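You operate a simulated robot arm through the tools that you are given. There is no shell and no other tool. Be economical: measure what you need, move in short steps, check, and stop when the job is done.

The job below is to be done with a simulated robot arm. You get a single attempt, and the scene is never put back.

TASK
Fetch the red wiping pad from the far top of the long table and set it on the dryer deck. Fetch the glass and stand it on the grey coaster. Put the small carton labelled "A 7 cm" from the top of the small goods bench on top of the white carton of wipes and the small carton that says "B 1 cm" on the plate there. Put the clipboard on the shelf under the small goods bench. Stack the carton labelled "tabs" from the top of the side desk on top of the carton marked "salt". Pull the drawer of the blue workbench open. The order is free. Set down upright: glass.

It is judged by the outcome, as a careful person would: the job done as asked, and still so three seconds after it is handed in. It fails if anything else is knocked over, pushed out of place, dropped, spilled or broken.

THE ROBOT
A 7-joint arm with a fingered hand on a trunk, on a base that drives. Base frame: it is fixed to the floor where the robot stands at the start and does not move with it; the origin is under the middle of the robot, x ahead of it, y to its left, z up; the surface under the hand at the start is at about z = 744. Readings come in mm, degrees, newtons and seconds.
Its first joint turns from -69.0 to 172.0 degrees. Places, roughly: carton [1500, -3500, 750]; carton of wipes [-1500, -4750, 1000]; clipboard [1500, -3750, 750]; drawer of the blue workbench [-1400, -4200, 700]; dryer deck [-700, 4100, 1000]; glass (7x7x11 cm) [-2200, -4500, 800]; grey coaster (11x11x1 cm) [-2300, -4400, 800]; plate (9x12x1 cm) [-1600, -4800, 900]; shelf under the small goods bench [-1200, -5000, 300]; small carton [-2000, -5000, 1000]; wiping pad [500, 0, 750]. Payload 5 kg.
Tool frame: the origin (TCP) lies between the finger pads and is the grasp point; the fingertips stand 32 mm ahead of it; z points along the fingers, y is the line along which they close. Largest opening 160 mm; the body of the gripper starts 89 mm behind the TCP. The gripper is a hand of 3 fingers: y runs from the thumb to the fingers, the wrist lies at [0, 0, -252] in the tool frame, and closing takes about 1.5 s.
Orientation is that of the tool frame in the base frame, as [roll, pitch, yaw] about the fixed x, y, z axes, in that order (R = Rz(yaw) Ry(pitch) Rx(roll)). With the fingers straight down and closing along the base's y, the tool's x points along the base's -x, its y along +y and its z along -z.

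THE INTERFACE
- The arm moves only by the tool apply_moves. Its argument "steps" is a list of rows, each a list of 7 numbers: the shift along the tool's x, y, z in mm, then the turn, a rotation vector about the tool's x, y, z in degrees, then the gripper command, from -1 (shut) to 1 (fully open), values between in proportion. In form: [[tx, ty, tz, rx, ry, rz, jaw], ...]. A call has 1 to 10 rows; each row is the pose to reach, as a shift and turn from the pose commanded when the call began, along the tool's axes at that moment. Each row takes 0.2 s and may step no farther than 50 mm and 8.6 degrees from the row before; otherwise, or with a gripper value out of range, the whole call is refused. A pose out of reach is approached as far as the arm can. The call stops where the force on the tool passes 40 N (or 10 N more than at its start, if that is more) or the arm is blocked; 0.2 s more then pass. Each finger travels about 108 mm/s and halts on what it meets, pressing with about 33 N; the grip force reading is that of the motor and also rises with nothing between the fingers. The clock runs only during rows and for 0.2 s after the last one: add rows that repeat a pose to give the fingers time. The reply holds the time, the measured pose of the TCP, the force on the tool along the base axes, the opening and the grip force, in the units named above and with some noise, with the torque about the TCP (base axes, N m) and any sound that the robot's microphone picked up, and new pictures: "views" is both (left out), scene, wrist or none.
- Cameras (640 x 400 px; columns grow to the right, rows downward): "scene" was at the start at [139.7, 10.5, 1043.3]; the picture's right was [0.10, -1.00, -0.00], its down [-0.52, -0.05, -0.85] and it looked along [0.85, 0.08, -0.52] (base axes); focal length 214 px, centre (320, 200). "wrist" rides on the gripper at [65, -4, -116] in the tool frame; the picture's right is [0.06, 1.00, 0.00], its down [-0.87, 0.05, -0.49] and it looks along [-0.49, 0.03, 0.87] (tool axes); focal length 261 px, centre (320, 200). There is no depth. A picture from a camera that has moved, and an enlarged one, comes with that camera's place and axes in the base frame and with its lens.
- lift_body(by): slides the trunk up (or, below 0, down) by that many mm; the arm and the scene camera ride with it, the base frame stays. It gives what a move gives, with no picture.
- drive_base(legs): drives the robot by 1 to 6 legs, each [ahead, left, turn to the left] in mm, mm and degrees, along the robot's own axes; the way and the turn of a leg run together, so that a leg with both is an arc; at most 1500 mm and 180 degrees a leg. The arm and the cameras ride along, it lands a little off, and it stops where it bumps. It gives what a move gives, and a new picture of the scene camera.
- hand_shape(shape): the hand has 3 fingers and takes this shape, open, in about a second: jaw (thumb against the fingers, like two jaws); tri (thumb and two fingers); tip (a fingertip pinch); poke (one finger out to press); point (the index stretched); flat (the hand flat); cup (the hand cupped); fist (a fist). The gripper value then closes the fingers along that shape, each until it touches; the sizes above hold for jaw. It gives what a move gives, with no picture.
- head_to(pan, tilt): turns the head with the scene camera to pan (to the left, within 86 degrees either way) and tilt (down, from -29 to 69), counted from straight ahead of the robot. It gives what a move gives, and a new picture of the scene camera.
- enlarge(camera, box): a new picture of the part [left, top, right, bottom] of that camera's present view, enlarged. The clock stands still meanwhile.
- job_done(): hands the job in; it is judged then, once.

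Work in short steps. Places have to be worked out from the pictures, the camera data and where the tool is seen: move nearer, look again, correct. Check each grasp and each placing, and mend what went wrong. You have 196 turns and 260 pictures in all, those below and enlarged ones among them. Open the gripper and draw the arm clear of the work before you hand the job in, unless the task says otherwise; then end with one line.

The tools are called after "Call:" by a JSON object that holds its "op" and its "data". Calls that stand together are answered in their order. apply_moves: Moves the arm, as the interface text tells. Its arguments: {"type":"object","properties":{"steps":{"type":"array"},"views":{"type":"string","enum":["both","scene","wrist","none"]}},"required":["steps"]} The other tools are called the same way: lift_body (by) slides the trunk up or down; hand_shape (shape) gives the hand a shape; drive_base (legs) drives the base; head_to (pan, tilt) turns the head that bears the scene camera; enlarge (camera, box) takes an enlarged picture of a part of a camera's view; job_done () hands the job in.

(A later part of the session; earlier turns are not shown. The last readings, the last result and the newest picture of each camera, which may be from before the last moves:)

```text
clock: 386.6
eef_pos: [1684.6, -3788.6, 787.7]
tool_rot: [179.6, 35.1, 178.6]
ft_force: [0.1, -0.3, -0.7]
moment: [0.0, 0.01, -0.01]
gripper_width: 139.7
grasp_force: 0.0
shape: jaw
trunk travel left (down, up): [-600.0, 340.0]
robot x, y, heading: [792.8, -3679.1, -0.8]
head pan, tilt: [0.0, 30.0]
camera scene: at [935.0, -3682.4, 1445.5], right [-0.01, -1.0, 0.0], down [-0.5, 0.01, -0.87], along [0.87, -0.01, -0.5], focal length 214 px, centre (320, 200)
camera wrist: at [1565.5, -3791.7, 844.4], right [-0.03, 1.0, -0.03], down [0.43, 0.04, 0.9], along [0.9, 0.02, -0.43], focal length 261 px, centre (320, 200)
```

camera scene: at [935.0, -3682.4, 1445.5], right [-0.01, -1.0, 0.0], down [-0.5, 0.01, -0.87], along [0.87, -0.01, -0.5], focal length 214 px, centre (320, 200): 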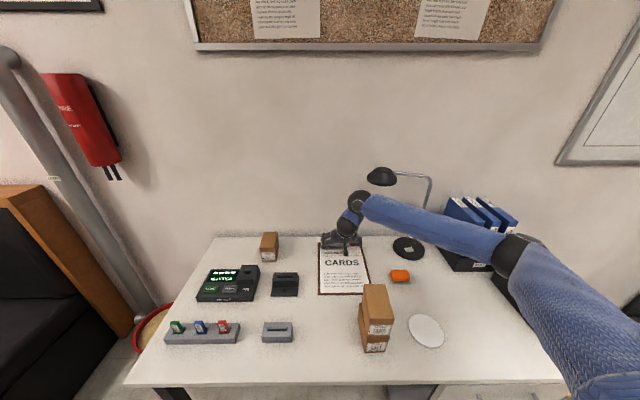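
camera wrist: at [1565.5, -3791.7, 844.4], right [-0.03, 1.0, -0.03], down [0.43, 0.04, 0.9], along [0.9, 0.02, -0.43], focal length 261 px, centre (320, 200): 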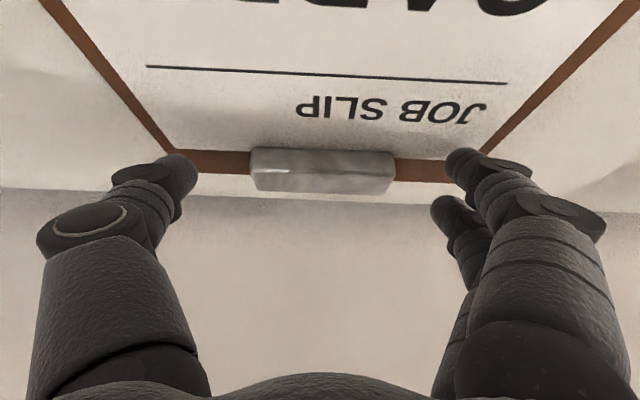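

Nicely aligned. Final 14 mm along the tool axis, then close on the clip ends.

Call:
{"op": "apply_moves", "data": {"steps": [[0, 1, 7, 0, 0, 0, 0.75], [-1, 1, 15, 0, 0, 0, 0.7], [-1, 1, 15, 0, 0, 0, 0.4], [-1, 1, 15, 0, 0, 0, 0.1], [-1, 1, 15, 0, 0, 0, -0.2], [-1, 1, 15, 0, 0, 0, -0.2], [-1, 1, 15, 0, 0, 0, -0.2]], "views": "wrist"}}

```text
clock: 388.3
eef_pos: [1694.8, -3788.5, 782.1]
tool_rot: [179.1, 35.6, 178.2]
ft_force: [-2.8, -4.0, 25.4]
moment: [2.88, -0.02, 0.25]
gripper_width: 83.5
grasp_force: 33.0
shape: jaw
trunk travel left (down, up): [-600.0, 340.0]
robot x, y, heading: [792.0, -3684.3, -0.7]
head pan, tilt: [0.0, 30.0]
stopped in row 7: the force on the tool passed its limit at 40 N (the readings are from after the stop); the commanded pose is now the measured one
camera wrist: at [1574.6, -3791.2, 838.4], right [-0.03, 1.0, -0.02], down [0.42, 0.03, 0.91], along [0.91, 0.01, -0.42], focal length 261 px, centre (320, 200)
```

wrist: 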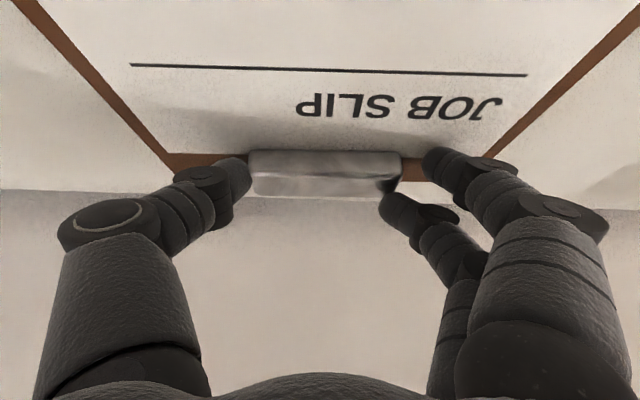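

Gripping the clip with tips pressing on the board. Ease up 4 mm, tighten, and check.

Call:
{"op": "apply_moves", "data": {"steps": [[-1, 0, -2, 0, 0, 0, -0.4], [-2, 0, -4, 0, 0, 0, -0.6], [-2, 0, -4, 0, 0, 0, -0.8], [-2, 0, -4, 0, 0, 0, -0.8]], "views": "wrist"}}

```text
clock: 389.3
eef_pos: [1692.3, -3788.7, 783.1]
tool_rot: [179.4, 35.2, 178.4]
ft_force: [6.9, -2.1, 21.3]
moment: [2.38, -0.26, -0.46]
gripper_width: 83.1
grasp_force: 33.2
shape: jaw
trunk travel left (down, up): [-600.0, 340.0]
robot x, y, heading: [795.1, -3675.9, -0.8]
head pan, tilt: [0.0, 30.0]
camera wrist: at [1573.2, -3791.2, 839.8], right [-0.03, 1.0, -0.03], down [0.43, 0.04, 0.9], along [0.9, 0.01, -0.43], focal length 261 px, centre (320, 200)
```

wrist: 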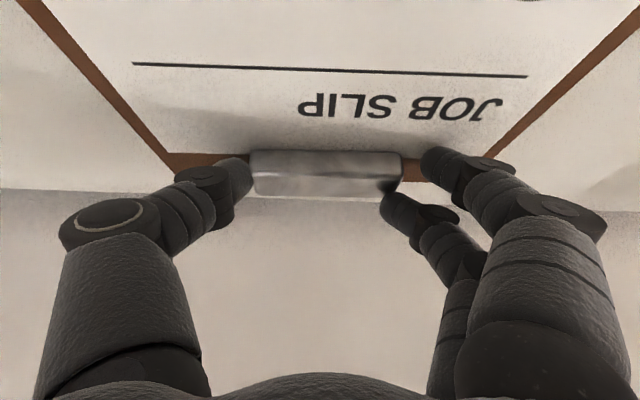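

Continue lifting slowly to see whether the clip end comes with the hand.

Call:
{"op": "apply_moves", "data": {"steps": [[-2, 0, -4, 0, 0, 0, -0.8], [-4, 0, -8, 0, 0, 0, -0.8], [-7, 0, -12, 0, 0, 0, -0.8], [-10, 0, -16, 0, 0, 0, -0.8], [-14, 0, -20, 0, 0, 0, -0.8]], "views": "both"}}

```text
clock: 390.5
eef_pos: [1693.2, -3788.8, 806.4]
tool_rot: [179.4, 35.3, 178.4]
ft_force: [0.5, 0.2, -1.6]
moment: [0.05, -0.06, -0.03]
gripper_width: 75.1
grasp_force: 33.0
shape: jaw
trunk travel left (down, up): [-600.0, 340.0]
robot x, y, heading: [793.4, -3684.8, -0.6]
head pan, tilt: [0.0, 30.0]
camera scene: at [935.2, -3682.4, 1445.5], right [-0.01, -1.0, 0.0], down [-0.5, 0.01, -0.87], along [0.87, -0.01, -0.5], focal length 214 px, centre (320, 200)
camera wrist: at [1573.3, -3792.1, 862.4], right [-0.03, 1.0, -0.03], down [0.43, 0.04, 0.9], along [0.9, 0.01, -0.43], focal length 261 px, centre (320, 200)
```

scene: 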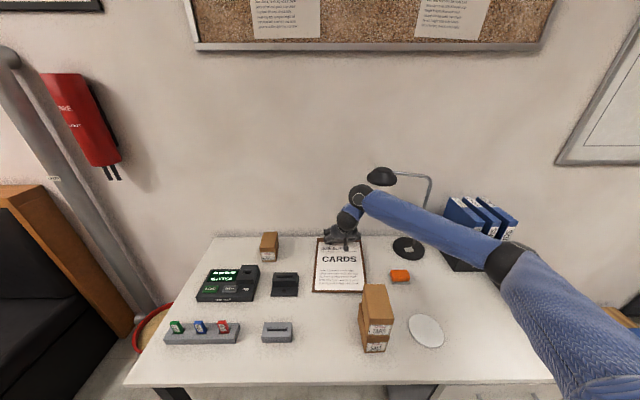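
wrist: 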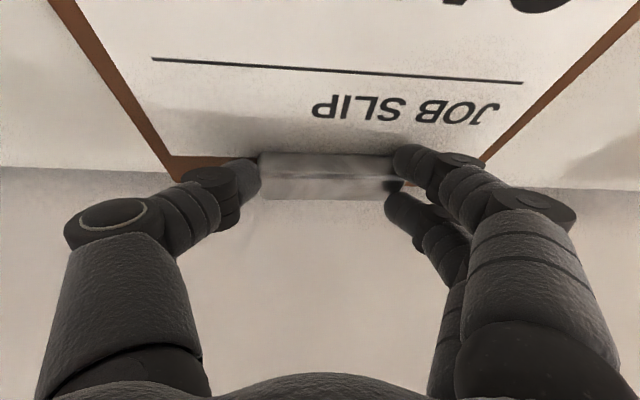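

The clip is gripped (75 mm) and lifting. Raise another 100 mm, drawing slightly back.

Call:
{"op": "apply_moves", "data": {"steps": [[-6, 0, -16, 0, 0, 0, -0.8], [-11, 0, -33, 0, 0, 0, -0.8], [-17, 0, -50, 0, 0, 0, -0.8], [-22, 0, -66, 0, 0, 0, -0.8], [-28, 0, -83, 0, 0, 0, -0.8], [-33, 0, -99, 0, 0, 0, -0.8]], "views": "both"}}

```text
clock: 391.9
eef_pos: [1662.6, -3789.0, 905.4]
tool_rot: [179.3, 35.2, 178.3]
ft_force: [0.5, -0.3, -1.6]
moment: [0.02, -0.08, 0.01]
gripper_width: 67.9
grasp_force: 33.4
shape: jaw
trunk travel left (down, up): [-600.0, 340.0]
robot x, y, heading: [795.0, -3683.2, -0.8]
head pan, tilt: [0.0, 30.0]
camera scene: at [934.9, -3682.2, 1445.5], right [-0.01, -1.0, 0.0], down [-0.5, 0.01, -0.87], along [0.87, -0.01, -0.5], focal length 214 px, centre (320, 200)
camera wrist: at [1543.4, -3791.6, 962.3], right [-0.03, 1.0, -0.03], down [0.43, 0.04, 0.9], along [0.9, 0.02, -0.43], focal length 261 px, centre (320, 200)
```

scene: 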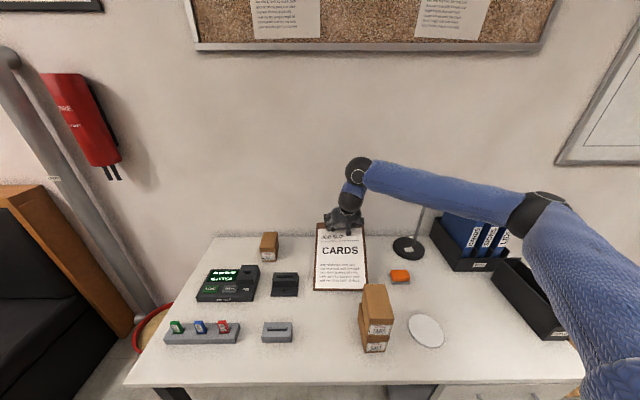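
wrist: 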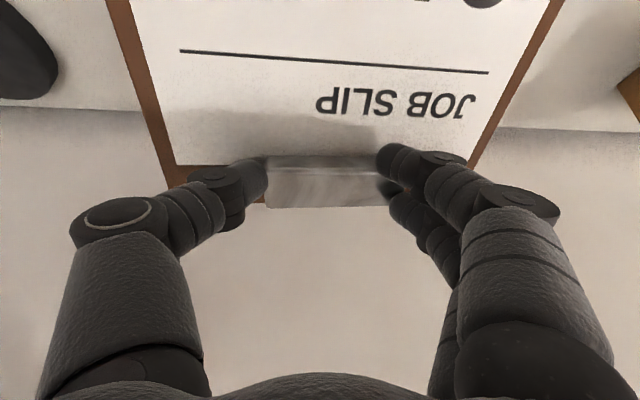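

The opening is shrinking (83→68), so I check the grip closely.

Call:
{"op": "enlarge", "data": {"camera": "wrist", "box": [200, 110, 460, 272]}}

Call:
{"op": "enlarge", "data": {"camera": "scene", "box": [290, 190, 400, 300]}}

```text
2.46 times, centred on (330, 191) of wrist
camera zoom: at [1543.4, -3791.6, 962.3], right [-0.03, 1.0, -0.03], down [0.43, 0.04, 0.9], along [0.9, 0.02, -0.43], focal length 642 px, centre (295, 222)
```

zoom: 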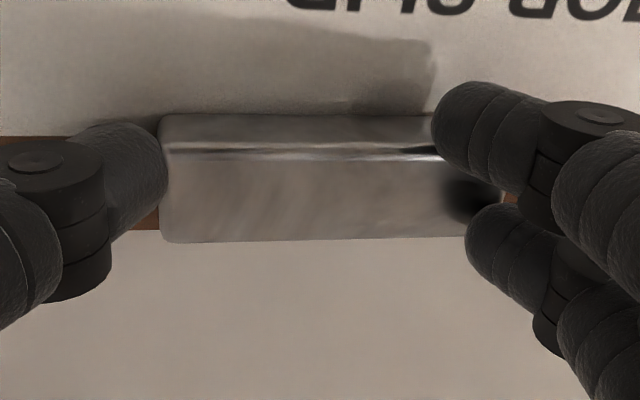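

```text
3.64 times, centred on (345, 245) of scene
camera zoom: at [934.9, -3682.2, 1445.5], right [-0.01, -1.0, 0.0], down [-0.5, 0.01, -0.87], along [0.87, -0.01, -0.5], focal length 780 px, centre (229, 36)
```

zoom: 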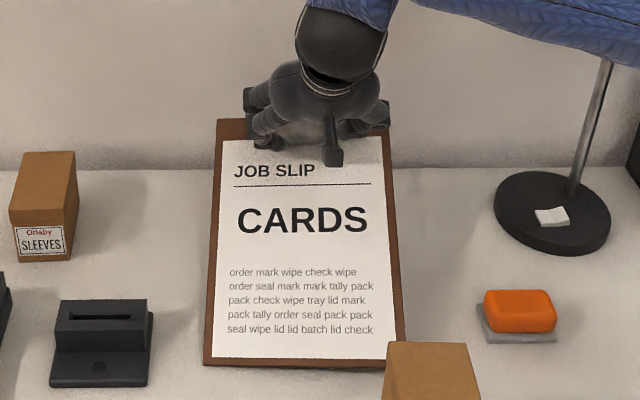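

One finger pair straddles the clip end, thumb on the other end: a firm fork grip. I'll raise the clip while pitching the hand up equally, so the board goes upright with little slip; first half.

Call:
{"op": "apply_moves", "data": {"steps": [[-6, 0, -14, 0, -3.5, 0, -0.8], [-11.3, 0, -28.1, 0, -7, 0, -0.8], [-16.4, 0, -41, 0, -10.5, 0, -0.8], [-21.5, 0, -54.2, 0, -14, 0, -0.8], [-25.8, 0, -66, 0, -17.5, 0, -0.8], [-30.1, 0, -77.7, 0, -21, 0, -0.8], [-33.5, 0, -88, 0, -24.5, 0, -0.8], [-37, 0, -98.2, 0, -28, 0, -0.8]], "views": "both"}}

```text
clock: 393.7
eef_pos: [1636.3, -3790.3, 1007.4]
tool_rot: [178.9, 63.3, 177.8]
ft_force: [-0.9, -0.3, -2.3]
moment: [-0.02, -0.05, -0.01]
gripper_width: 67.8
grasp_force: 32.7
shape: jaw
trunk travel left (down, up): [-600.0, 340.0]
robot x, y, heading: [795.4, -3682.4, -0.6]
head pan, tilt: [0.0, 30.0]
camera scene: at [935.1, -3682.3, 1445.5], right [-0.01, -1.0, 0.0], down [-0.5, 0.01, -0.87], along [0.87, -0.01, -0.5], focal length 214 px, centre (320, 200)
camera wrist: at [1503.3, -3791.7, 1002.0], right [-0.01, 1.0, -0.05], down [-0.05, 0.05, 1.0], along [1.0, 0.01, 0.05], focal length 261 px, centre (320, 200)
```

scene: 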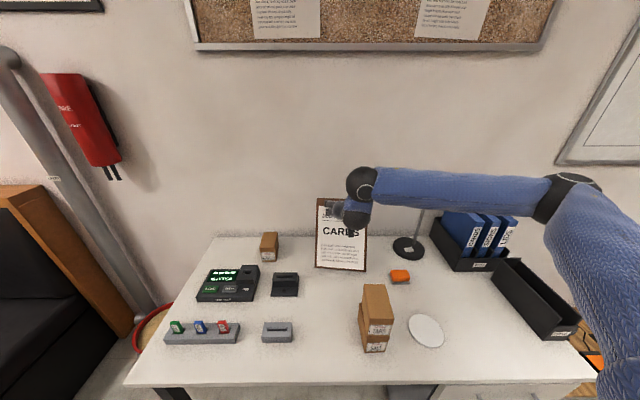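
wrist: 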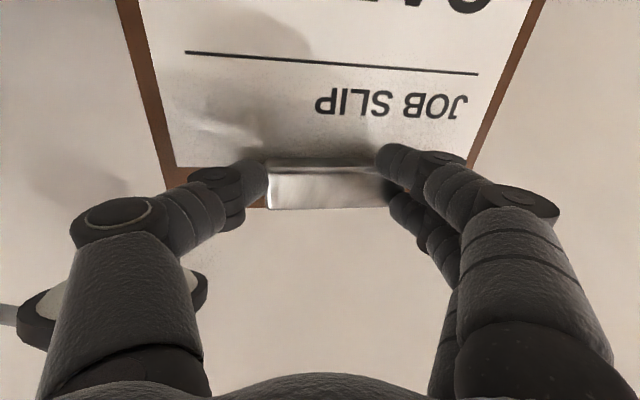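

Locked nicely. The lamp head is near the thumb side if I go straight up, so I shift back 60 and left 20 first.

Call:
{"op": "apply_moves", "data": {"steps": [[5, 5, -15, 0, 0, 0, -0.8], [9, 10, -29, 0, 0, 0, -0.8], [14, 15, -44, 0, 0, 0, -0.8], [18, 20, -58, 0, 0, 0, -0.8]], "views": "none"}}

Call:
{"op": "lift_body", "data": {"by": 120}}

Call:
{"op": "apply_moves", "data": {"steps": [[0, 0, 0, 0, 0, 0, -0.8]], "views": "both"}}

```text
clock: 394.7
eef_pos: [1576.6, -3768.1, 1018.6]
tool_rot: [178.8, 63.3, 177.8]
ft_force: [0.5, 0.2, -2.8]
moment: [-0.01, -0.02, -0.01]
gripper_width: 67.9
grasp_force: 32.9
shape: jaw
trunk travel left (down, up): [-600.0, 340.0]
robot x, y, heading: [792.2, -3679.4, -0.7]
head pan, tilt: [0.0, 30.0]
```

```text
clock: 396.2
eef_pos: [1578.0, -3769.0, 1137.3]
tool_rot: [179.0, 63.2, 177.9]
ft_force: [0.0, -0.2, -1.7]
moment: [-0.04, -0.01, -0.01]
gripper_width: 67.6
grasp_force: 32.7
shape: jaw
trunk travel left (down, up): [-720.0, 220.0]
robot x, y, heading: [795.2, -3679.0, -0.9]
head pan, tilt: [0.0, 30.0]
```

```text
clock: 396.6
eef_pos: [1577.6, -3770.4, 1137.5]
tool_rot: [178.9, 63.2, 177.8]
ft_force: [-0.2, -0.2, -2.5]
moment: [-0.02, -0.04, -0.02]
gripper_width: 67.6
grasp_force: 32.3
shape: jaw
trunk travel left (down, up): [-720.0, 220.0]
robot x, y, heading: [791.0, -3680.8, -0.9]
head pan, tilt: [0.0, 30.0]
camera scene: at [935.4, -3682.5, 1565.5], right [-0.01, -1.0, 0.0], down [-0.5, 0.01, -0.87], along [0.87, -0.01, -0.5], focal length 214 px, centre (320, 200)
camera wrist: at [1444.5, -3770.9, 1131.9], right [-0.01, 1.0, -0.05], down [-0.05, 0.05, 1.0], along [1.0, 0.01, 0.05], focal length 261 px, centre (320, 200)
```

scene: 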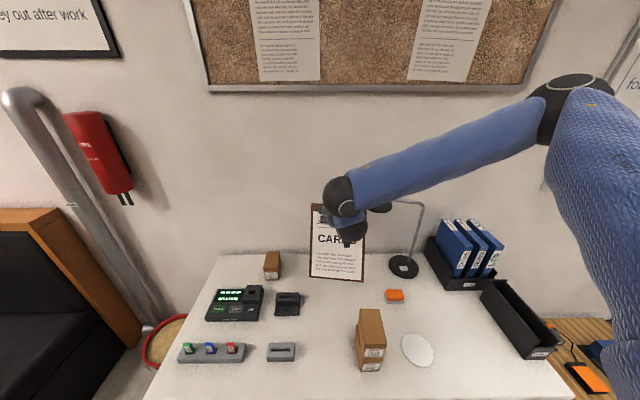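
wrist: 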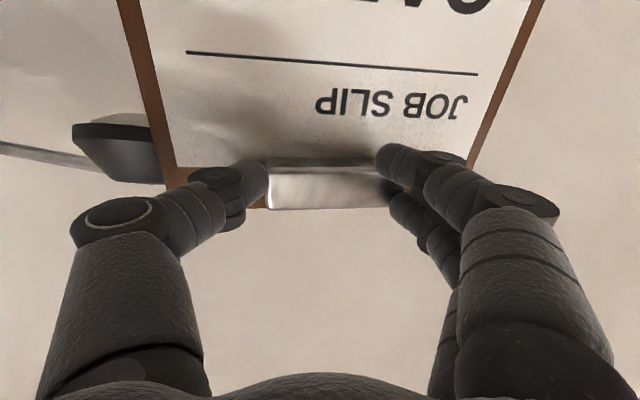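

The board is held rigidly. Raise another 100 so its bottom clears the carton stack, then back out.

Call:
{"op": "lift_body", "data": {"by": 110}}

Call:
{"op": "drive_base", "data": {"legs": [[-750, 0, 0.9]]}}

Call:
{"op": "enlarge", "data": {"camera": "scene", "box": [200, 180, 460, 342]}}

```text
clock: 398.1
eef_pos: [1576.5, -3769.7, 1247.1]
tool_rot: [178.9, 63.2, 177.8]
ft_force: [0.7, 0.2, -1.3]
moment: [0.0, -0.04, -0.02]
gripper_width: 67.7
grasp_force: 33.2
shape: jaw
trunk travel left (down, up): [-830.0, 110.0]
robot x, y, heading: [793.5, -3684.9, -0.9]
head pan, tilt: [0.0, 30.0]
```

```text
clock: 402.2
eef_pos: [814.1, -3748.3, 1248.7]
tool_rot: [178.9, 63.3, 179.3]
ft_force: [-0.3, -0.1, -3.1]
moment: [-0.02, 0.01, 0.0]
gripper_width: 67.7
grasp_force: 32.9
shape: jaw
trunk travel left (down, up): [-830.0, 110.0]
robot x, y, heading: [32.0, -3683.9, 1.0]
head pan, tilt: [0.0, 30.0]
camera scene: at [171.4, -3680.0, 1675.5], right [0.02, -1.0, 0.0], down [-0.5, -0.01, -0.87], along [0.87, 0.01, -0.5], focal length 214 px, centre (320, 200)
```

scene: 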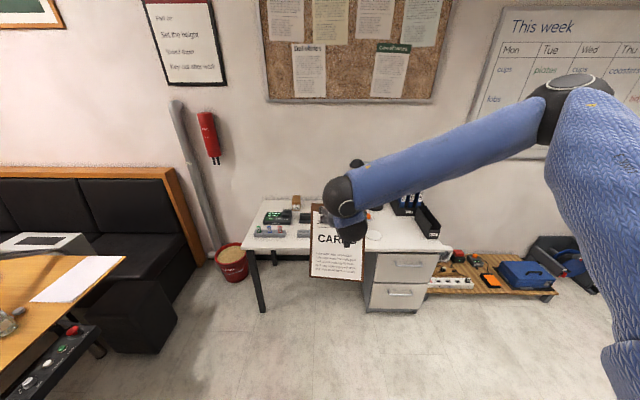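

```text
2.46 times, centred on (330, 261) of scene
camera zoom: at [171.4, -3680.0, 1675.5], right [0.02, -1.0, 0.0], down [-0.5, -0.01, -0.87], along [0.87, 0.01, -0.5], focal length 528 px, centre (295, 50)
```

zoom: 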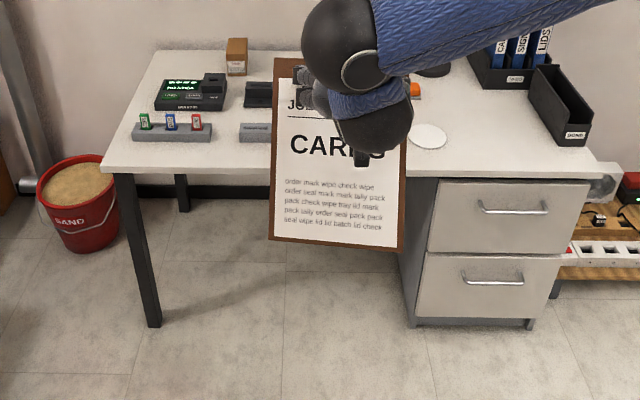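

Clipboard held rigidly and clear. Plan: lay it flat on the free front-left corner of the small goods bench with its lower end overhanging the edge, then re-grip that end flat and slide it into the shelf. Drive around.

Call:
{"op": "drive_base", "data": {"legs": [[0, 0, -91], [0, 380, 0], [1150, 0, 0], [1100, 0, 0], [0, 0, -90], [1300, 0, 0]]}}

```text
clock: 429.3
eef_pos: [-1637.8, -6028.4, 1248.4]
tool_rot: [178.9, 63.2, 2.6]
ft_force: [-0.5, -0.8, -0.2]
moment: [0.02, 0.03, 0.0]
gripper_width: 43.9
grasp_force: 32.9
shape: jaw
trunk travel left (down, up): [-830.0, 110.0]
robot x, y, heading: [-846.5, -6052.1, -176.1]
head pan, tilt: [0.0, 30.0]
camera scene: at [-990.5, -6057.0, 1675.5], right [-0.07, 1.0, 0.0], down [0.5, 0.04, -0.87], along [-0.86, -0.06, -0.5], focal length 214 px, centre (320, 200)
```

scene: 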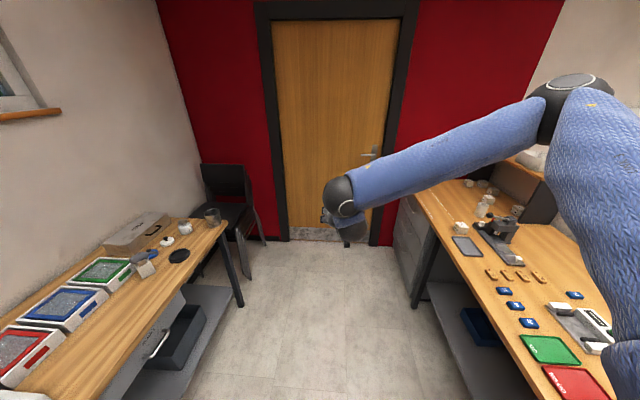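

The gripper reads 43.9 and the board isn't visible—it may have slipped out. Check the wrist view.

Call:
{"op": "apply_moves", "data": {"steps": [[0, 0, 0, 0, 0, 0, -0.8]], "views": "wrist"}}

Call:
{"op": "head_to", "data": {"pan": 86, "tilt": 35}}

Call:
{"op": "head_to", "data": {"pan": 0, "tilt": 66}}

```text
clock: 429.7
eef_pos: [-1637.6, -6029.2, 1249.0]
tool_rot: [178.8, 63.4, 2.6]
ft_force: [0.0, -0.2, 0.0]
moment: [-0.01, -0.05, -0.03]
gripper_width: 43.9
grasp_force: 32.7
shape: jaw
trunk travel left (down, up): [-830.0, 110.0]
robot x, y, heading: [-851.4, -6050.8, -175.7]
head pan, tilt: [0.0, 30.0]
camera wrist: at [-1504.0, -6017.0, 1242.2], right [0.09, -0.99, -0.05], down [0.05, -0.04, 1.0], along [-0.99, -0.09, 0.05], focal length 261 px, centre (320, 200)
```

wrist: 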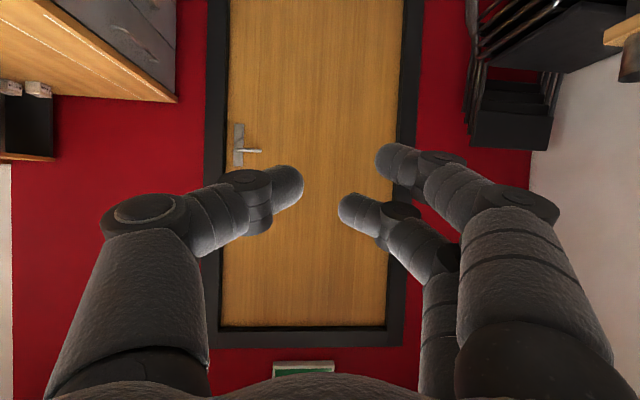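

```text
clock: 431.3
eef_pos: [-1636.4, -6027.8, 1248.6]
tool_rot: [178.9, 63.2, 2.7]
ft_force: [0.1, -0.8, 0.8]
moment: [0.02, -0.01, 0.01]
gripper_width: 44.1
grasp_force: 32.9
shape: jaw
trunk travel left (down, up): [-830.0, 110.0]
robot x, y, heading: [-847.1, -6050.5, -175.9]
head pan, tilt: [85.9, 35.0]
camera scene: at [-899.9, -6138.4, 1667.8], right [-1.0, 0.0, 0.0], down [0.0, 0.57, -0.82], along [0.0, -0.82, -0.57], focal length 214 px, centre (320, 200)
```

scene: 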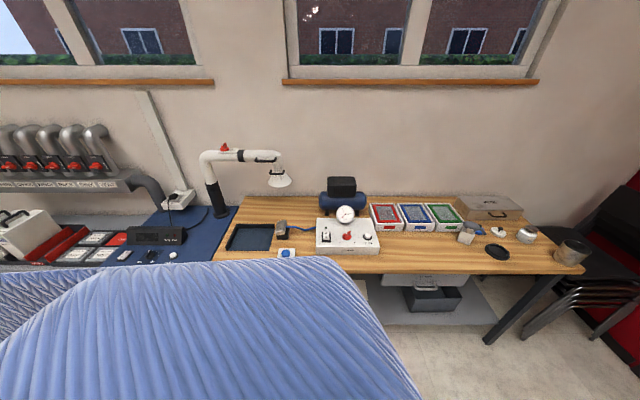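

```text
clock: 432.9
eef_pos: [-1636.8, -6029.5, 1249.4]
tool_rot: [178.9, 63.4, 2.6]
ft_force: [0.2, -0.4, -0.2]
moment: [-0.02, 0.0, 0.0]
gripper_width: 43.7
grasp_force: 33.1
shape: jaw
trunk travel left (down, up): [-830.0, 110.0]
robot x, y, heading: [-847.2, -6049.6, -175.9]
head pan, tilt: [0.0, 66.0]
camera scene: at [-959.3, -6054.8, 1626.9], right [-0.07, 1.0, 0.0], down [0.91, 0.07, -0.41], along [-0.41, -0.03, -0.91], focal length 214 px, centre (320, 200)
```

scene: 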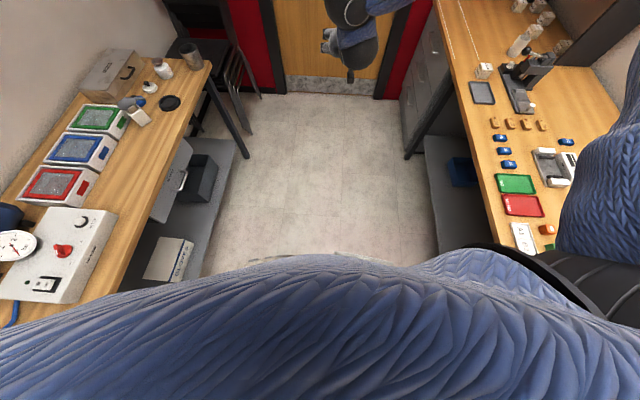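

The clipboard slipped out somewhere on the way. I turn around to look back along the route.

Call:
{"op": "drive_base", "data": {"legs": [[0, 0, -90], [0, 0, -90]]}}

Call:
{"op": "head_to", "data": {"pan": 0, "tilt": 35}}

```text
clock: 441.1
eef_pos: [-65.6, -6111.6, 1247.6]
tool_rot: [178.9, 63.3, 179.4]
ft_force: [0.5, -0.4, -0.1]
moment: [0.02, -0.03, 0.03]
gripper_width: 44.2
grasp_force: 33.3
shape: jaw
trunk travel left (down, up): [-830.0, 110.0]
robot x, y, heading: [-847.2, -6049.6, 1.2]
head pan, tilt: [0.0, 66.0]
camera scene: at [-739.9, -6045.4, 1626.8], right [0.02, -1.0, 0.0], down [-0.91, -0.02, -0.41], along [0.41, 0.01, -0.91], focal length 214 px, centre (320, 200)
```

scene: 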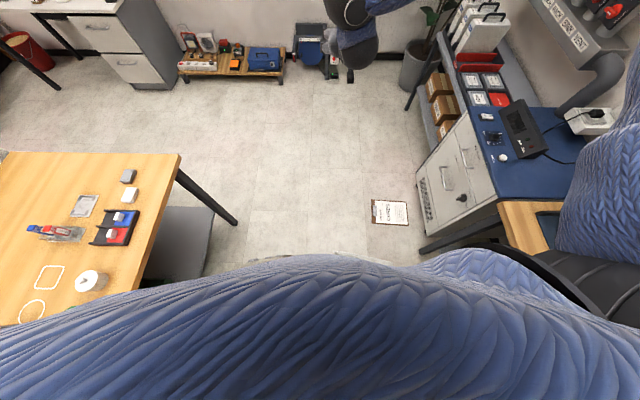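

```text
clock: 442.0
eef_pos: [-65.3, -6111.9, 1248.3]
tool_rot: [178.9, 63.3, 179.5]
ft_force: [0.4, -0.6, 0.4]
moment: [0.01, -0.01, -0.01]
gripper_width: 43.8
grasp_force: 32.9
shape: jaw
trunk travel left (down, up): [-830.0, 110.0]
robot x, y, heading: [-851.3, -6044.5, 1.0]
head pan, tilt: [0.0, 35.0]
camera scene: at [-711.2, -6044.7, 1667.7], right [0.02, -1.0, 0.0], down [-0.57, -0.01, -0.82], along [0.82, 0.02, -0.57], focal length 214 px, centre (320, 200)
```

scene: 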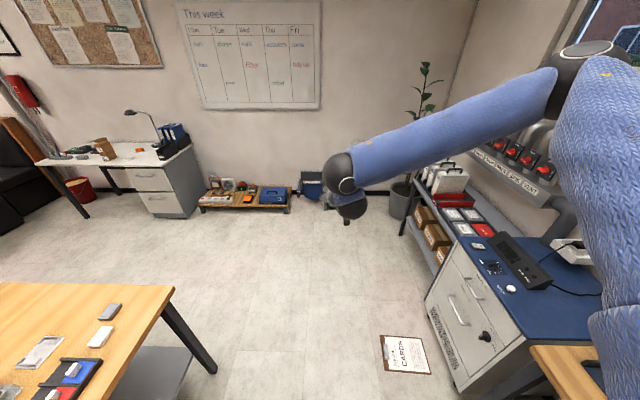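

The clipboard lies flat, intact on the floor near (−120, −6590), clip end west. First I bring the hand back to straight-down and closer in, so I can pick it up with a better grip (across the clip's depth/ends).

Call:
{"op": "apply_moves", "data": {"steps": [[13, 0, -26, 0, 7, 0, 0], [26, 0, -52, 0, 14, 0, 0.2], [39, 0, -78, 0, 21, 0, 0.4], [52, 0, -104, 0, 28, 0, 0.4], [65, 0, -130, 0, 35, 0, 0.4], [78, 0, -155, 0, 42, 0, 0.4], [91, 0, -181, 0, 49, 0, 0.4], [104, 0, -206, 0, 56, 0, 0.4], [117, 0, -232, 0, 63, 0, 0.4], [117, 0, -232, 0, 63, 0, 0.4]], "views": "scene"}}

```text
clock: 444.2
eef_pos: [-325.8, -6113.6, 1248.6]
tool_rot: [179.6, 0.2, -179.5]
ft_force: [0.2, 1.0, 0.1]
moment: [0.0, -0.02, -0.01]
gripper_width: 111.8
grasp_force: 0.0
shape: jaw
trunk travel left (down, up): [-830.0, 110.0]
robot x, y, heading: [-852.5, -6049.3, 0.9]
head pan, tilt: [0.0, 35.0]
camera scene: at [-711.2, -6044.5, 1667.8], right [0.02, -1.0, 0.0], down [-0.57, -0.01, -0.82], along [0.82, 0.02, -0.57], focal length 214 px, centre (320, 200)
```

scene: 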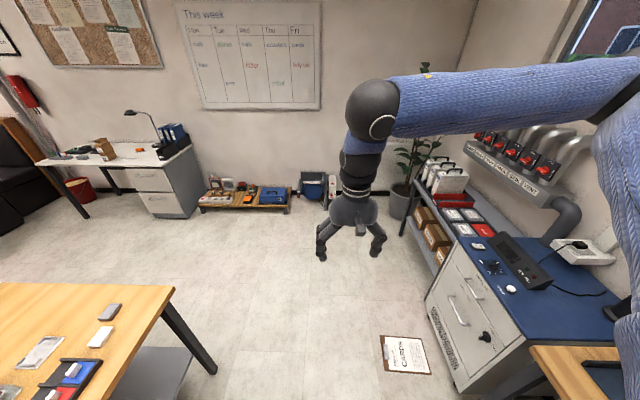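

Zoom on the clipboard to fix its place.

Call:
{"op": "enlarge", "data": {"camera": "scene", "box": [340, 310, 480, 398]}}

```text
4.55 times, centred on (410, 354) of scene
camera zoom: at [-711.2, -6044.5, 1667.8], right [0.02, -1.0, 0.0], down [-0.57, -0.01, -0.82], along [0.82, 0.02, -0.57], focal length 975 px, centre (-89, -500)
```

zoom: 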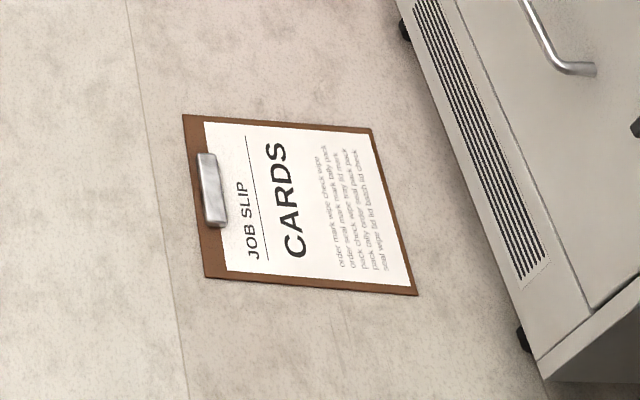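

The clip end faces north (clip at (−105, −6465)), board extends south: ideal. I go to face it from the north.

Call:
{"op": "drive_base", "data": {"legs": [[700, 80, 0], [60, 0, -91], [0, -15, 0]]}}

Call:
{"op": "apply_moves", "data": {"steps": [[0, 0, 0, 0, 0, 8.5, 0.2], [0, 0, 0, 0, 0, 17, 0.2], [0, 0, 0, 0, 0, 25.5, 0.2], [0, 0, 0, 0, 0, 34, 0.2], [0, 0, 0, 0, 0, 42.5, 0.2], [0, 0, 0, 0, 0, 51, 0.2], [0, 0, 0, 0, 0, 59.5, 0.2], [0, 0, 0, 0, 0, 68, 0.2], [0, 0, 0, 0, 0, 76.5, 0.2], [0, 0, 0, 0, 0, 85, 0.2]], "views": "wrist"}}

```text
clock: 452.3
eef_pos: [-178.9, -6514.0, 1248.1]
tool_rot: [179.6, 0.3, 91.6]
ft_force: [0.5, 0.5, -0.6]
moment: [-0.03, 0.02, -0.01]
gripper_width: 111.8
grasp_force: 0.0
shape: jaw
trunk travel left (down, up): [-830.0, 110.0]
robot x, y, heading: [-124.8, -5988.5, -88.0]
head pan, tilt: [0.0, 35.0]
camera scene: at [-117.7, -6125.0, 1667.8], right [-1.0, -0.04, 0.0], down [-0.02, 0.57, -0.82], along [0.03, -0.82, -0.57], focal length 214 px, centre (320, 200)
```

scene: 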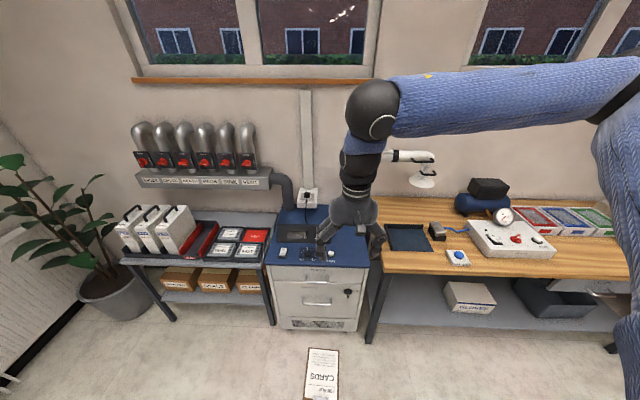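

```text
clock: 454.5
eef_pos: [-182.4, -6516.5, 1248.4]
tool_rot: [179.7, -0.5, 21.0]
ft_force: [-0.1, -0.1, 0.5]
moment: [-0.02, 0.0, -0.01]
gripper_width: 96.6
grasp_force: 0.0
shape: jaw
out of reach, approached as far as the arm can: row 9, 10
trunk travel left (down, up): [-830.0, 110.0]
robot x, y, heading: [-122.2, -5988.9, -87.6]
head pan, tilt: [0.0, 35.0]
camera wrist: at [-123.3, -6490.2, 1364.4], right [0.41, -0.91, 0.01], down [-0.8, -0.36, 0.48], along [-0.44, -0.21, -0.87], focal length 261 px, centre (320, 200)
```

wrist: 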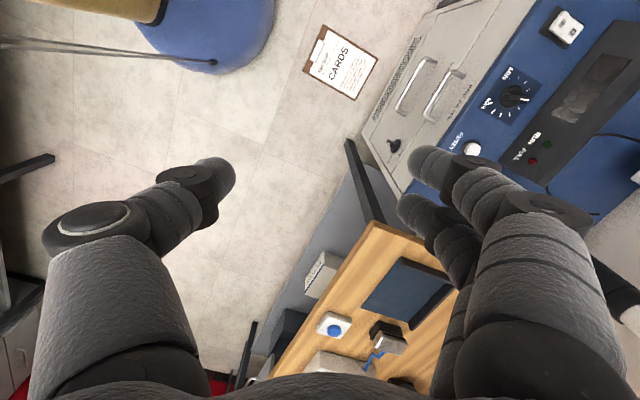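

Wrist yaw stops ~20° short, so I turn the base by the rest and shift to line up over the clip.

Call:
{"op": "drive_base", "data": {"legs": [[0, 237, 0], [0, 0, -20.5]]}}

Call:
{"op": "lift_body", "data": {"by": -400}}

Call:
{"op": "apply_moves", "data": {"steps": [[0, 0, 0, 0, 0, 0, 0.2]], "views": "wrist"}}

```text
clock: 457.3
eef_pos: [-128.1, -6453.3, 1247.8]
tool_rot: [179.7, -0.5, 0.2]
ft_force: [0.9, -0.3, -0.1]
moment: [-0.01, -0.04, 0.01]
gripper_width: 96.6
grasp_force: 0.0
shape: jaw
trunk travel left (down, up): [-830.0, 110.0]
robot x, y, heading: [112.2, -5979.5, -108.4]
head pan, tilt: [0.0, 35.0]
camera scene: at [68.1, -6109.4, 1667.8], right [-0.95, 0.32, 0.0], down [0.18, 0.54, -0.82], along [-0.26, -0.78, -0.57], focal length 214 px, centre (320, 200)
```

scene: 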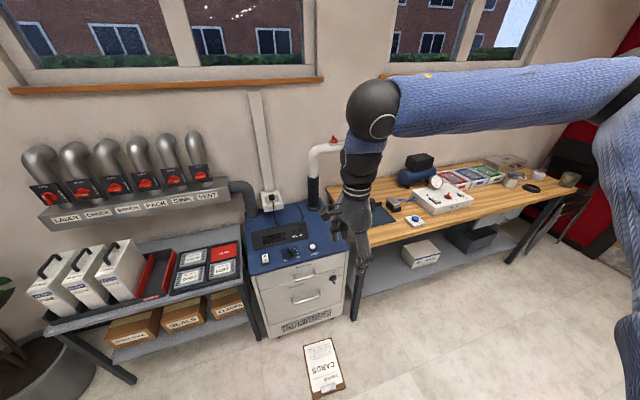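

```text
clock: 461.2
eef_pos: [-127.4, -6454.1, 847.8]
tool_rot: [179.7, -0.5, 0.2]
ft_force: [-0.7, 0.0, -0.1]
moment: [0.02, -0.01, -0.01]
gripper_width: 96.2
grasp_force: 0.0
shape: jaw
trunk travel left (down, up): [-430.0, 510.0]
robot x, y, heading: [111.1, -5983.9, -109.0]
head pan, tilt: [0.0, 35.0]
```

```text
clock: 461.6
eef_pos: [-128.9, -6453.4, 849.0]
tool_rot: [179.7, -0.5, 0.2]
ft_force: [0.4, -0.4, -1.0]
moment: [-0.01, 0.0, 0.02]
gripper_width: 96.3
grasp_force: 0.1
shape: jaw
trunk travel left (down, up): [-430.0, 510.0]
robot x, y, heading: [115.0, -5981.0, -108.8]
head pan, tilt: [0.0, 35.0]
camera wrist: at [-63.7, -6449.8, 964.4], right [0.07, -1.0, 0.01], down [-0.87, -0.05, 0.48], along [-0.48, -0.04, -0.88], focal length 261 px, centre (320, 200)
```

wrist: 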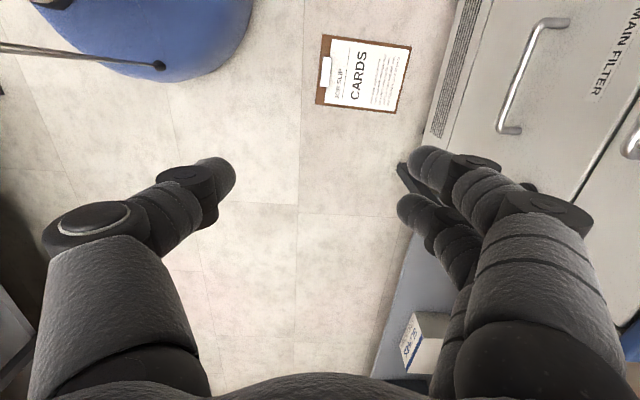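

Clip at ≈ (−107, −6470). Lower the trunk to the bottom, then descend with the arm.

Call:
{"op": "lift_body", "data": {"by": -400}}

Call:
{"op": "apply_moves", "data": {"steps": [[10, 8, 40, 0, 0, 0, 0.2], [20, 17, 80, 0, 0, 0, 0.2], [20, 17, 120, 0, 0, 0, 0.2], [20, 17, 160, 0, 0, 0, 0.2], [20, 17, 200, 0, 0, 0, 0.2], [20, 17, 240, 0, 0, 0, 0.2], [20, 17, 260, 0, 0, 0, 0.2]], "views": "both"}}

```text
clock: 465.4
eef_pos: [-128.9, -6453.6, 448.8]
tool_rot: [179.7, -0.5, 0.1]
ft_force: [-0.8, -0.5, -0.2]
moment: [-0.01, 0.0, 0.01]
gripper_width: 96.4
grasp_force: 0.0
shape: jaw
trunk travel left (down, up): [-30.0, 910.0]
robot x, y, heading: [112.3, -5983.7, -108.6]
head pan, tilt: [0.0, 35.0]
```

```text
clock: 467.0
eef_pos: [-108.9, -6472.4, 186.8]
tool_rot: [179.7, -0.5, 0.1]
ft_force: [-0.5, 0.2, -0.4]
moment: [0.03, 0.01, -0.02]
gripper_width: 96.4
grasp_force: 0.1
shape: jaw
trunk travel left (down, up): [-30.0, 910.0]
robot x, y, heading: [113.2, -5984.7, -108.6]
head pan, tilt: [0.0, 35.0]
camera scene: at [68.4, -6109.7, 867.8], right [-0.95, 0.32, 0.0], down [0.18, 0.54, -0.82], along [-0.26, -0.78, -0.57], focal length 214 px, centre (320, 200)
camera wrist: at [-43.5, -6467.5, 302.8], right [0.06, -1.0, 0.01], down [-0.87, -0.05, 0.48], along [-0.48, -0.04, -0.87], focal length 261 px, centre (320, 200)
```

scene: 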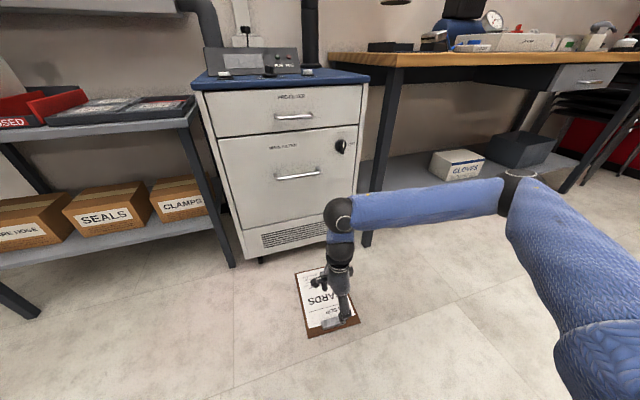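
wrist: 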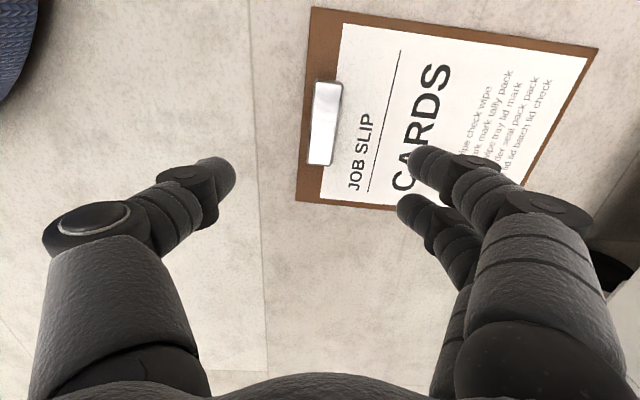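

Arm reaches the floor. Clip centre (−110, −6479), 36 mm deep. Narrow the jaw to ~62 mm and descend to z≈60.

Call:
{"op": "apply_moves", "data": {"steps": [[0, 7, 40, 0, 0, 0, -0.22], [-1, 7, 80, 0, 0, 0, -0.22], [-1, 7, 110, 0, 0, 0, -0.22], [-1, 7, 125, 0, 0, 0, -0.22], [-1, 7, 125, 0, 0, 0, -0.22]], "views": "wrist"}}

```text
clock: 468.2
eef_pos: [-107.6, -6480.8, 62.7]
tool_rot: [179.7, -0.6, 0.2]
ft_force: [-0.6, 0.4, 0.9]
moment: [0.0, 0.02, 0.01]
gripper_width: 62.7
grasp_force: 0.0
shape: jaw
trunk travel left (down, up): [-30.0, 910.0]
robot x, y, heading: [111.3, -5981.6, -108.7]
head pan, tilt: [0.0, 35.0]
camera wrist: at [-41.8, -6476.5, 179.1], right [0.06, -1.0, 0.01], down [-0.87, -0.05, 0.48], along [-0.48, -0.04, -0.87], focal length 261 px, centre (320, 200)
```

wrist: 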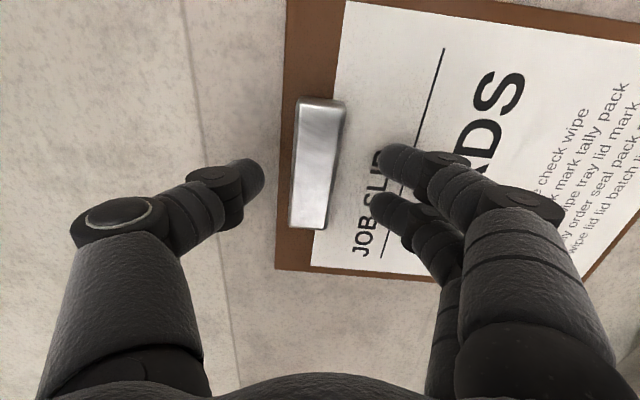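

Well centred. Descend 17 mm more and close.

Call:
{"op": "apply_moves", "data": {"steps": [[0, 0, 8, 0, 0, 0, -0.22], [0, 0, 15, 0, 0, 0, -0.22], [0, 0, 15, 0, 0, 0, -0.5], [0, 0, 15, 0, 0, 0, -0.8], [0, 0, 15, 0, 0, 0, -1], [0, 0, 15, 0, 0, 0, -1]], "views": "wrist"}}

```text
clock: 469.6
eef_pos: [-105.9, -6481.0, 48.3]
tool_rot: [179.8, -0.5, 0.3]
ft_force: [-0.7, 2.0, 3.0]
moment: [0.06, 0.03, -0.05]
gripper_width: 22.3
grasp_force: 33.1
shape: jaw
trunk travel left (down, up): [-30.0, 910.0]
robot x, y, heading: [114.8, -5982.5, -108.7]
head pan, tilt: [0.0, 35.0]
camera wrist: at [-41.3, -6476.2, 164.0], right [0.07, -1.0, 0.01], down [-0.87, -0.05, 0.48], along [-0.48, -0.04, -0.87], focal length 261 px, centre (320, 200)
```

wrist: 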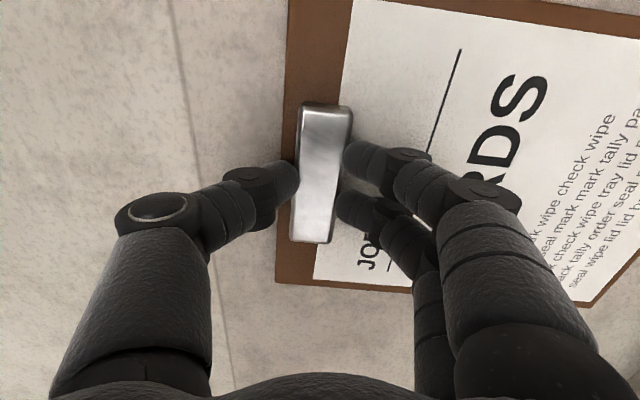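

Firm on both long faces (22 mm). I re-seat 6 mm lower for a deeper hold.

Call:
{"op": "apply_moves", "data": {"steps": [[0, 0, 0, 0, 0, 0, -0.5], [0, 0, 0, 0, 0, 0, -0.4], [0, 0, 4, 0, 0, 0, -0.4], [0, 0, 8, 0, 0, 0, -0.4], [0, 0, 8, 0, 0, 0, -0.8], [0, 0, 8, 0, 0, 0, -1], [0, 0, 8, 0, 0, 0, -1], [0, 0, 8, 0, 0, 0, -1]], "views": "none"}}

```text
clock: 471.4
eef_pos: [-104.6, -6480.3, 40.2]
tool_rot: [179.6, -0.5, 0.2]
ft_force: [0.3, 0.1, 1.1]
moment: [-0.05, -0.03, 0.0]
gripper_width: 24.7
grasp_force: 32.8
shape: jaw
trunk travel left (down, up): [-30.0, 910.0]
robot x, y, heading: [117.0, -5981.8, -108.8]
head pan, tilt: [0.0, 35.0]
```

Now lift gently 60 mm and look.

Call:
{"op": "apply_moves", "data": {"steps": [[0, 0, -8, 0, 0, 0, -1], [0, 0, -18, 0, 0, 0, -1], [0, 0, -30, 0, 0, 0, -1], [0, 0, -45, 0, 0, 0, -1], [0, 0, -60, 0, 0, 0, -1], [0, 0, -60, 0, 0, 0, -1]], "views": "both"}}

```text
clock: 472.8
eef_pos: [-106.0, -6479.7, 101.2]
tool_rot: [179.6, -0.5, 0.2]
ft_force: [-0.2, 0.0, -2.5]
moment: [0.22, -0.01, 0.01]
gripper_width: 24.5
grasp_force: 33.0
shape: jaw
trunk travel left (down, up): [-30.0, 910.0]
robot x, y, heading: [113.0, -5978.0, -108.6]
head pan, tilt: [0.0, 35.0]
camera scene: at [68.3, -6109.8, 867.7], right [-0.95, 0.32, 0.0], down [0.18, 0.54, -0.82], along [-0.26, -0.78, -0.57], focal length 214 px, centre (320, 200)
camera wrist: at [-41.7, -6475.9, 216.5], right [0.07, -1.0, 0.01], down [-0.87, -0.05, 0.48], along [-0.48, -0.04, -0.88], focal length 261 px, centre (320, 200)
```

scene: 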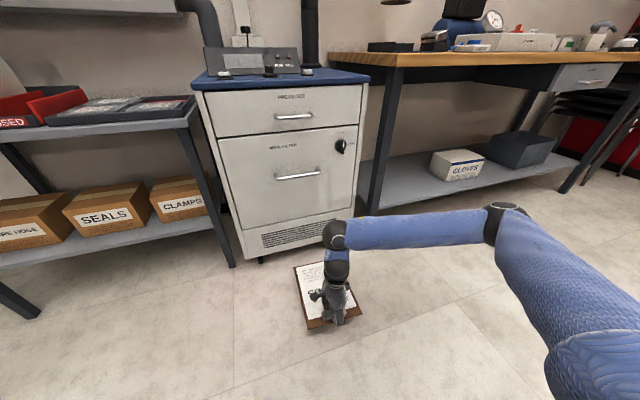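
wrist: 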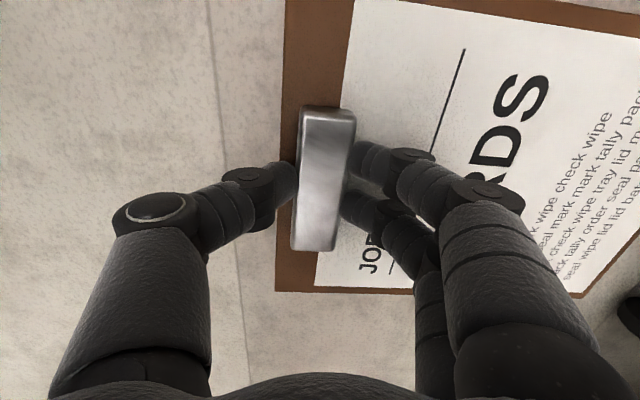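

The board is held level and steady. Raise to z≈385, back off a little, and turn around through the open east side.

Call:
{"op": "apply_moves", "data": {"steps": [[0, 0, -30, 0, 0, 0, -1], [0, 0, -60, 0, 0, 0, -1], [0, 0, -90, 0, 0, 0, -1], [0, 0, -120, 0, 0, 0, -1], [0, 0, -150, 0, 0, 0, -1], [0, 0, -180, 0, 0, 0, -1], [0, 0, -210, 0, 0, 0, -1], [0, 0, -240, 0, 0, 0, -1], [0, 0, -265, 0, 0, 0, -1], [0, 0, -285, 0, 0, 0, -1]], "views": "wrist"}}

Call:
{"op": "drive_base", "data": {"legs": [[-120, 0, 0], [0, 0, 60]]}}

```text
clock: 475.0
eef_pos: [-108.3, -6478.4, 386.0]
tool_rot: [179.6, -0.4, 0.2]
ft_force: [-0.2, 0.5, -1.8]
moment: [0.25, -0.04, -0.02]
gripper_width: 24.5
grasp_force: 33.6
shape: jaw
trunk travel left (down, up): [-30.0, 910.0]
robot x, y, heading: [111.7, -5982.3, -108.8]
head pan, tilt: [0.0, 35.0]
camera wrist: at [-43.2, -6474.1, 502.1], right [0.07, -1.0, 0.01], down [-0.87, -0.06, 0.48], along [-0.48, -0.04, -0.88], focal length 261 px, centre (320, 200)
```

wrist: 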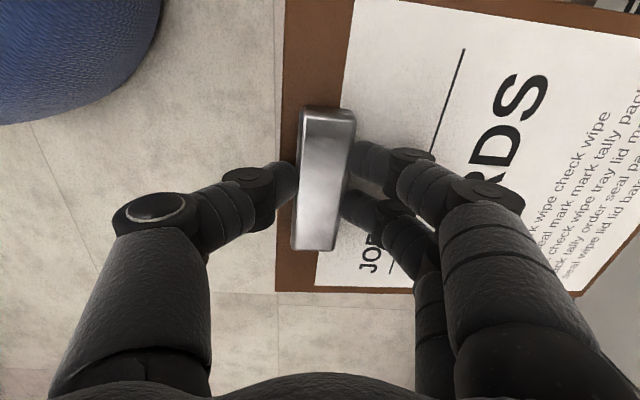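

```text
clock: 478.9
eef_pos: [471.1, -6306.8, 385.0]
tool_rot: [179.7, -0.5, 60.2]
ft_force: [-0.1, 0.2, -2.3]
moment: [0.13, 0.17, -0.02]
gripper_width: 24.3
grasp_force: 33.5
shape: jaw
trunk travel left (down, up): [-30.0, 910.0]
robot x, y, heading: [151.0, -5866.9, -48.9]
head pan, tilt: [0.0, 35.0]
camera scene: at [242.8, -5969.3, 867.7], right [-0.75, -0.66, 0.0], down [-0.38, 0.43, -0.82], along [0.54, -0.62, -0.57], focal length 214 px, centre (320, 200)
```

scene: 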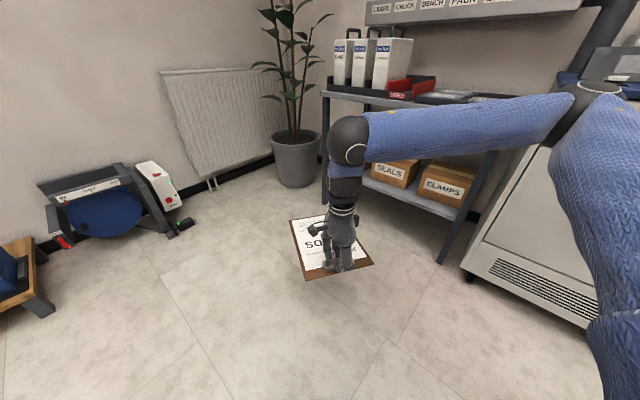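

Still held. Continue the turn.

Call:
{"op": "drive_base", "data": {"legs": [[0, 0, 60], [0, 0, 60]]}}

```text
clock: 484.5
eef_pos: [382.5, -5375.0, 385.3]
tool_rot: [179.7, -0.5, 179.0]
ft_force: [0.2, -0.2, -2.3]
moment: [-0.2, -0.01, -0.01]
gripper_width: 23.9
grasp_force: 33.2
shape: jaw
trunk travel left (down, up): [-30.0, 910.0]
robot x, y, heading: [150.7, -5863.7, 69.9]
head pan, tilt: [0.0, 35.0]
camera scene: at [199.1, -5735.1, 867.7], right [0.94, -0.34, 0.0], down [-0.2, -0.54, -0.82], along [0.28, 0.77, -0.57], focal length 214 px, centre (320, 200)
```

scene: 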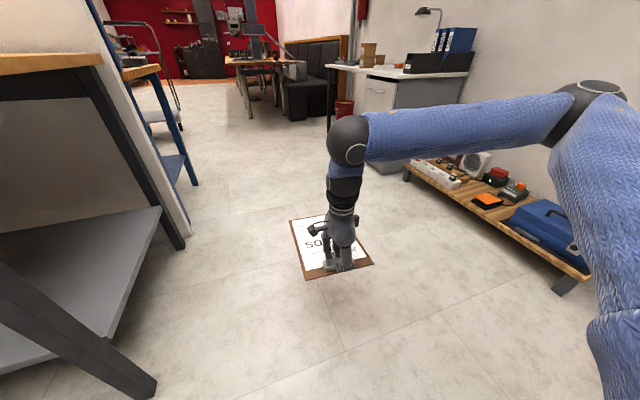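

The shelf's east end (z≈264, x≤−235, y −5306…−4751) is open and empty here: better to insert from this end. I move east, turn to face west, clear of the bench.

Call:
{"op": "drive_base", "data": {"legs": [[430, -407, 0], [0, 0, 50], [0, 0, 41]]}}

```text
clock: 492.0
eef_pos: [186.7, -5373.1, 385.7]
tool_rot: [179.7, -0.4, -91.5]
ft_force: [0.4, -0.2, -2.0]
moment: [-0.04, -0.2, 0.01]
gripper_width: 23.7
grasp_force: 32.9
shape: jaw
trunk travel left (down, up): [-30.0, 910.0]
robot x, y, heading: [678.2, -5607.1, 159.6]
head pan, tilt: [0.0, 35.0]
camera scene: at [548.1, -5557.8, 867.7], right [0.35, 0.94, 0.0], down [0.54, -0.2, -0.82], along [-0.77, 0.29, -0.57], focal length 214 px, centre (320, 200)
```

scene: 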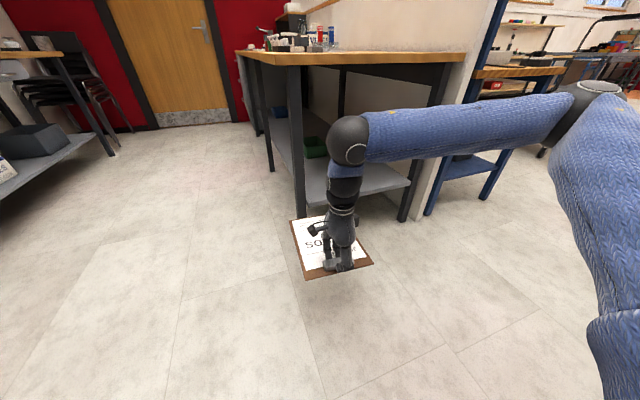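

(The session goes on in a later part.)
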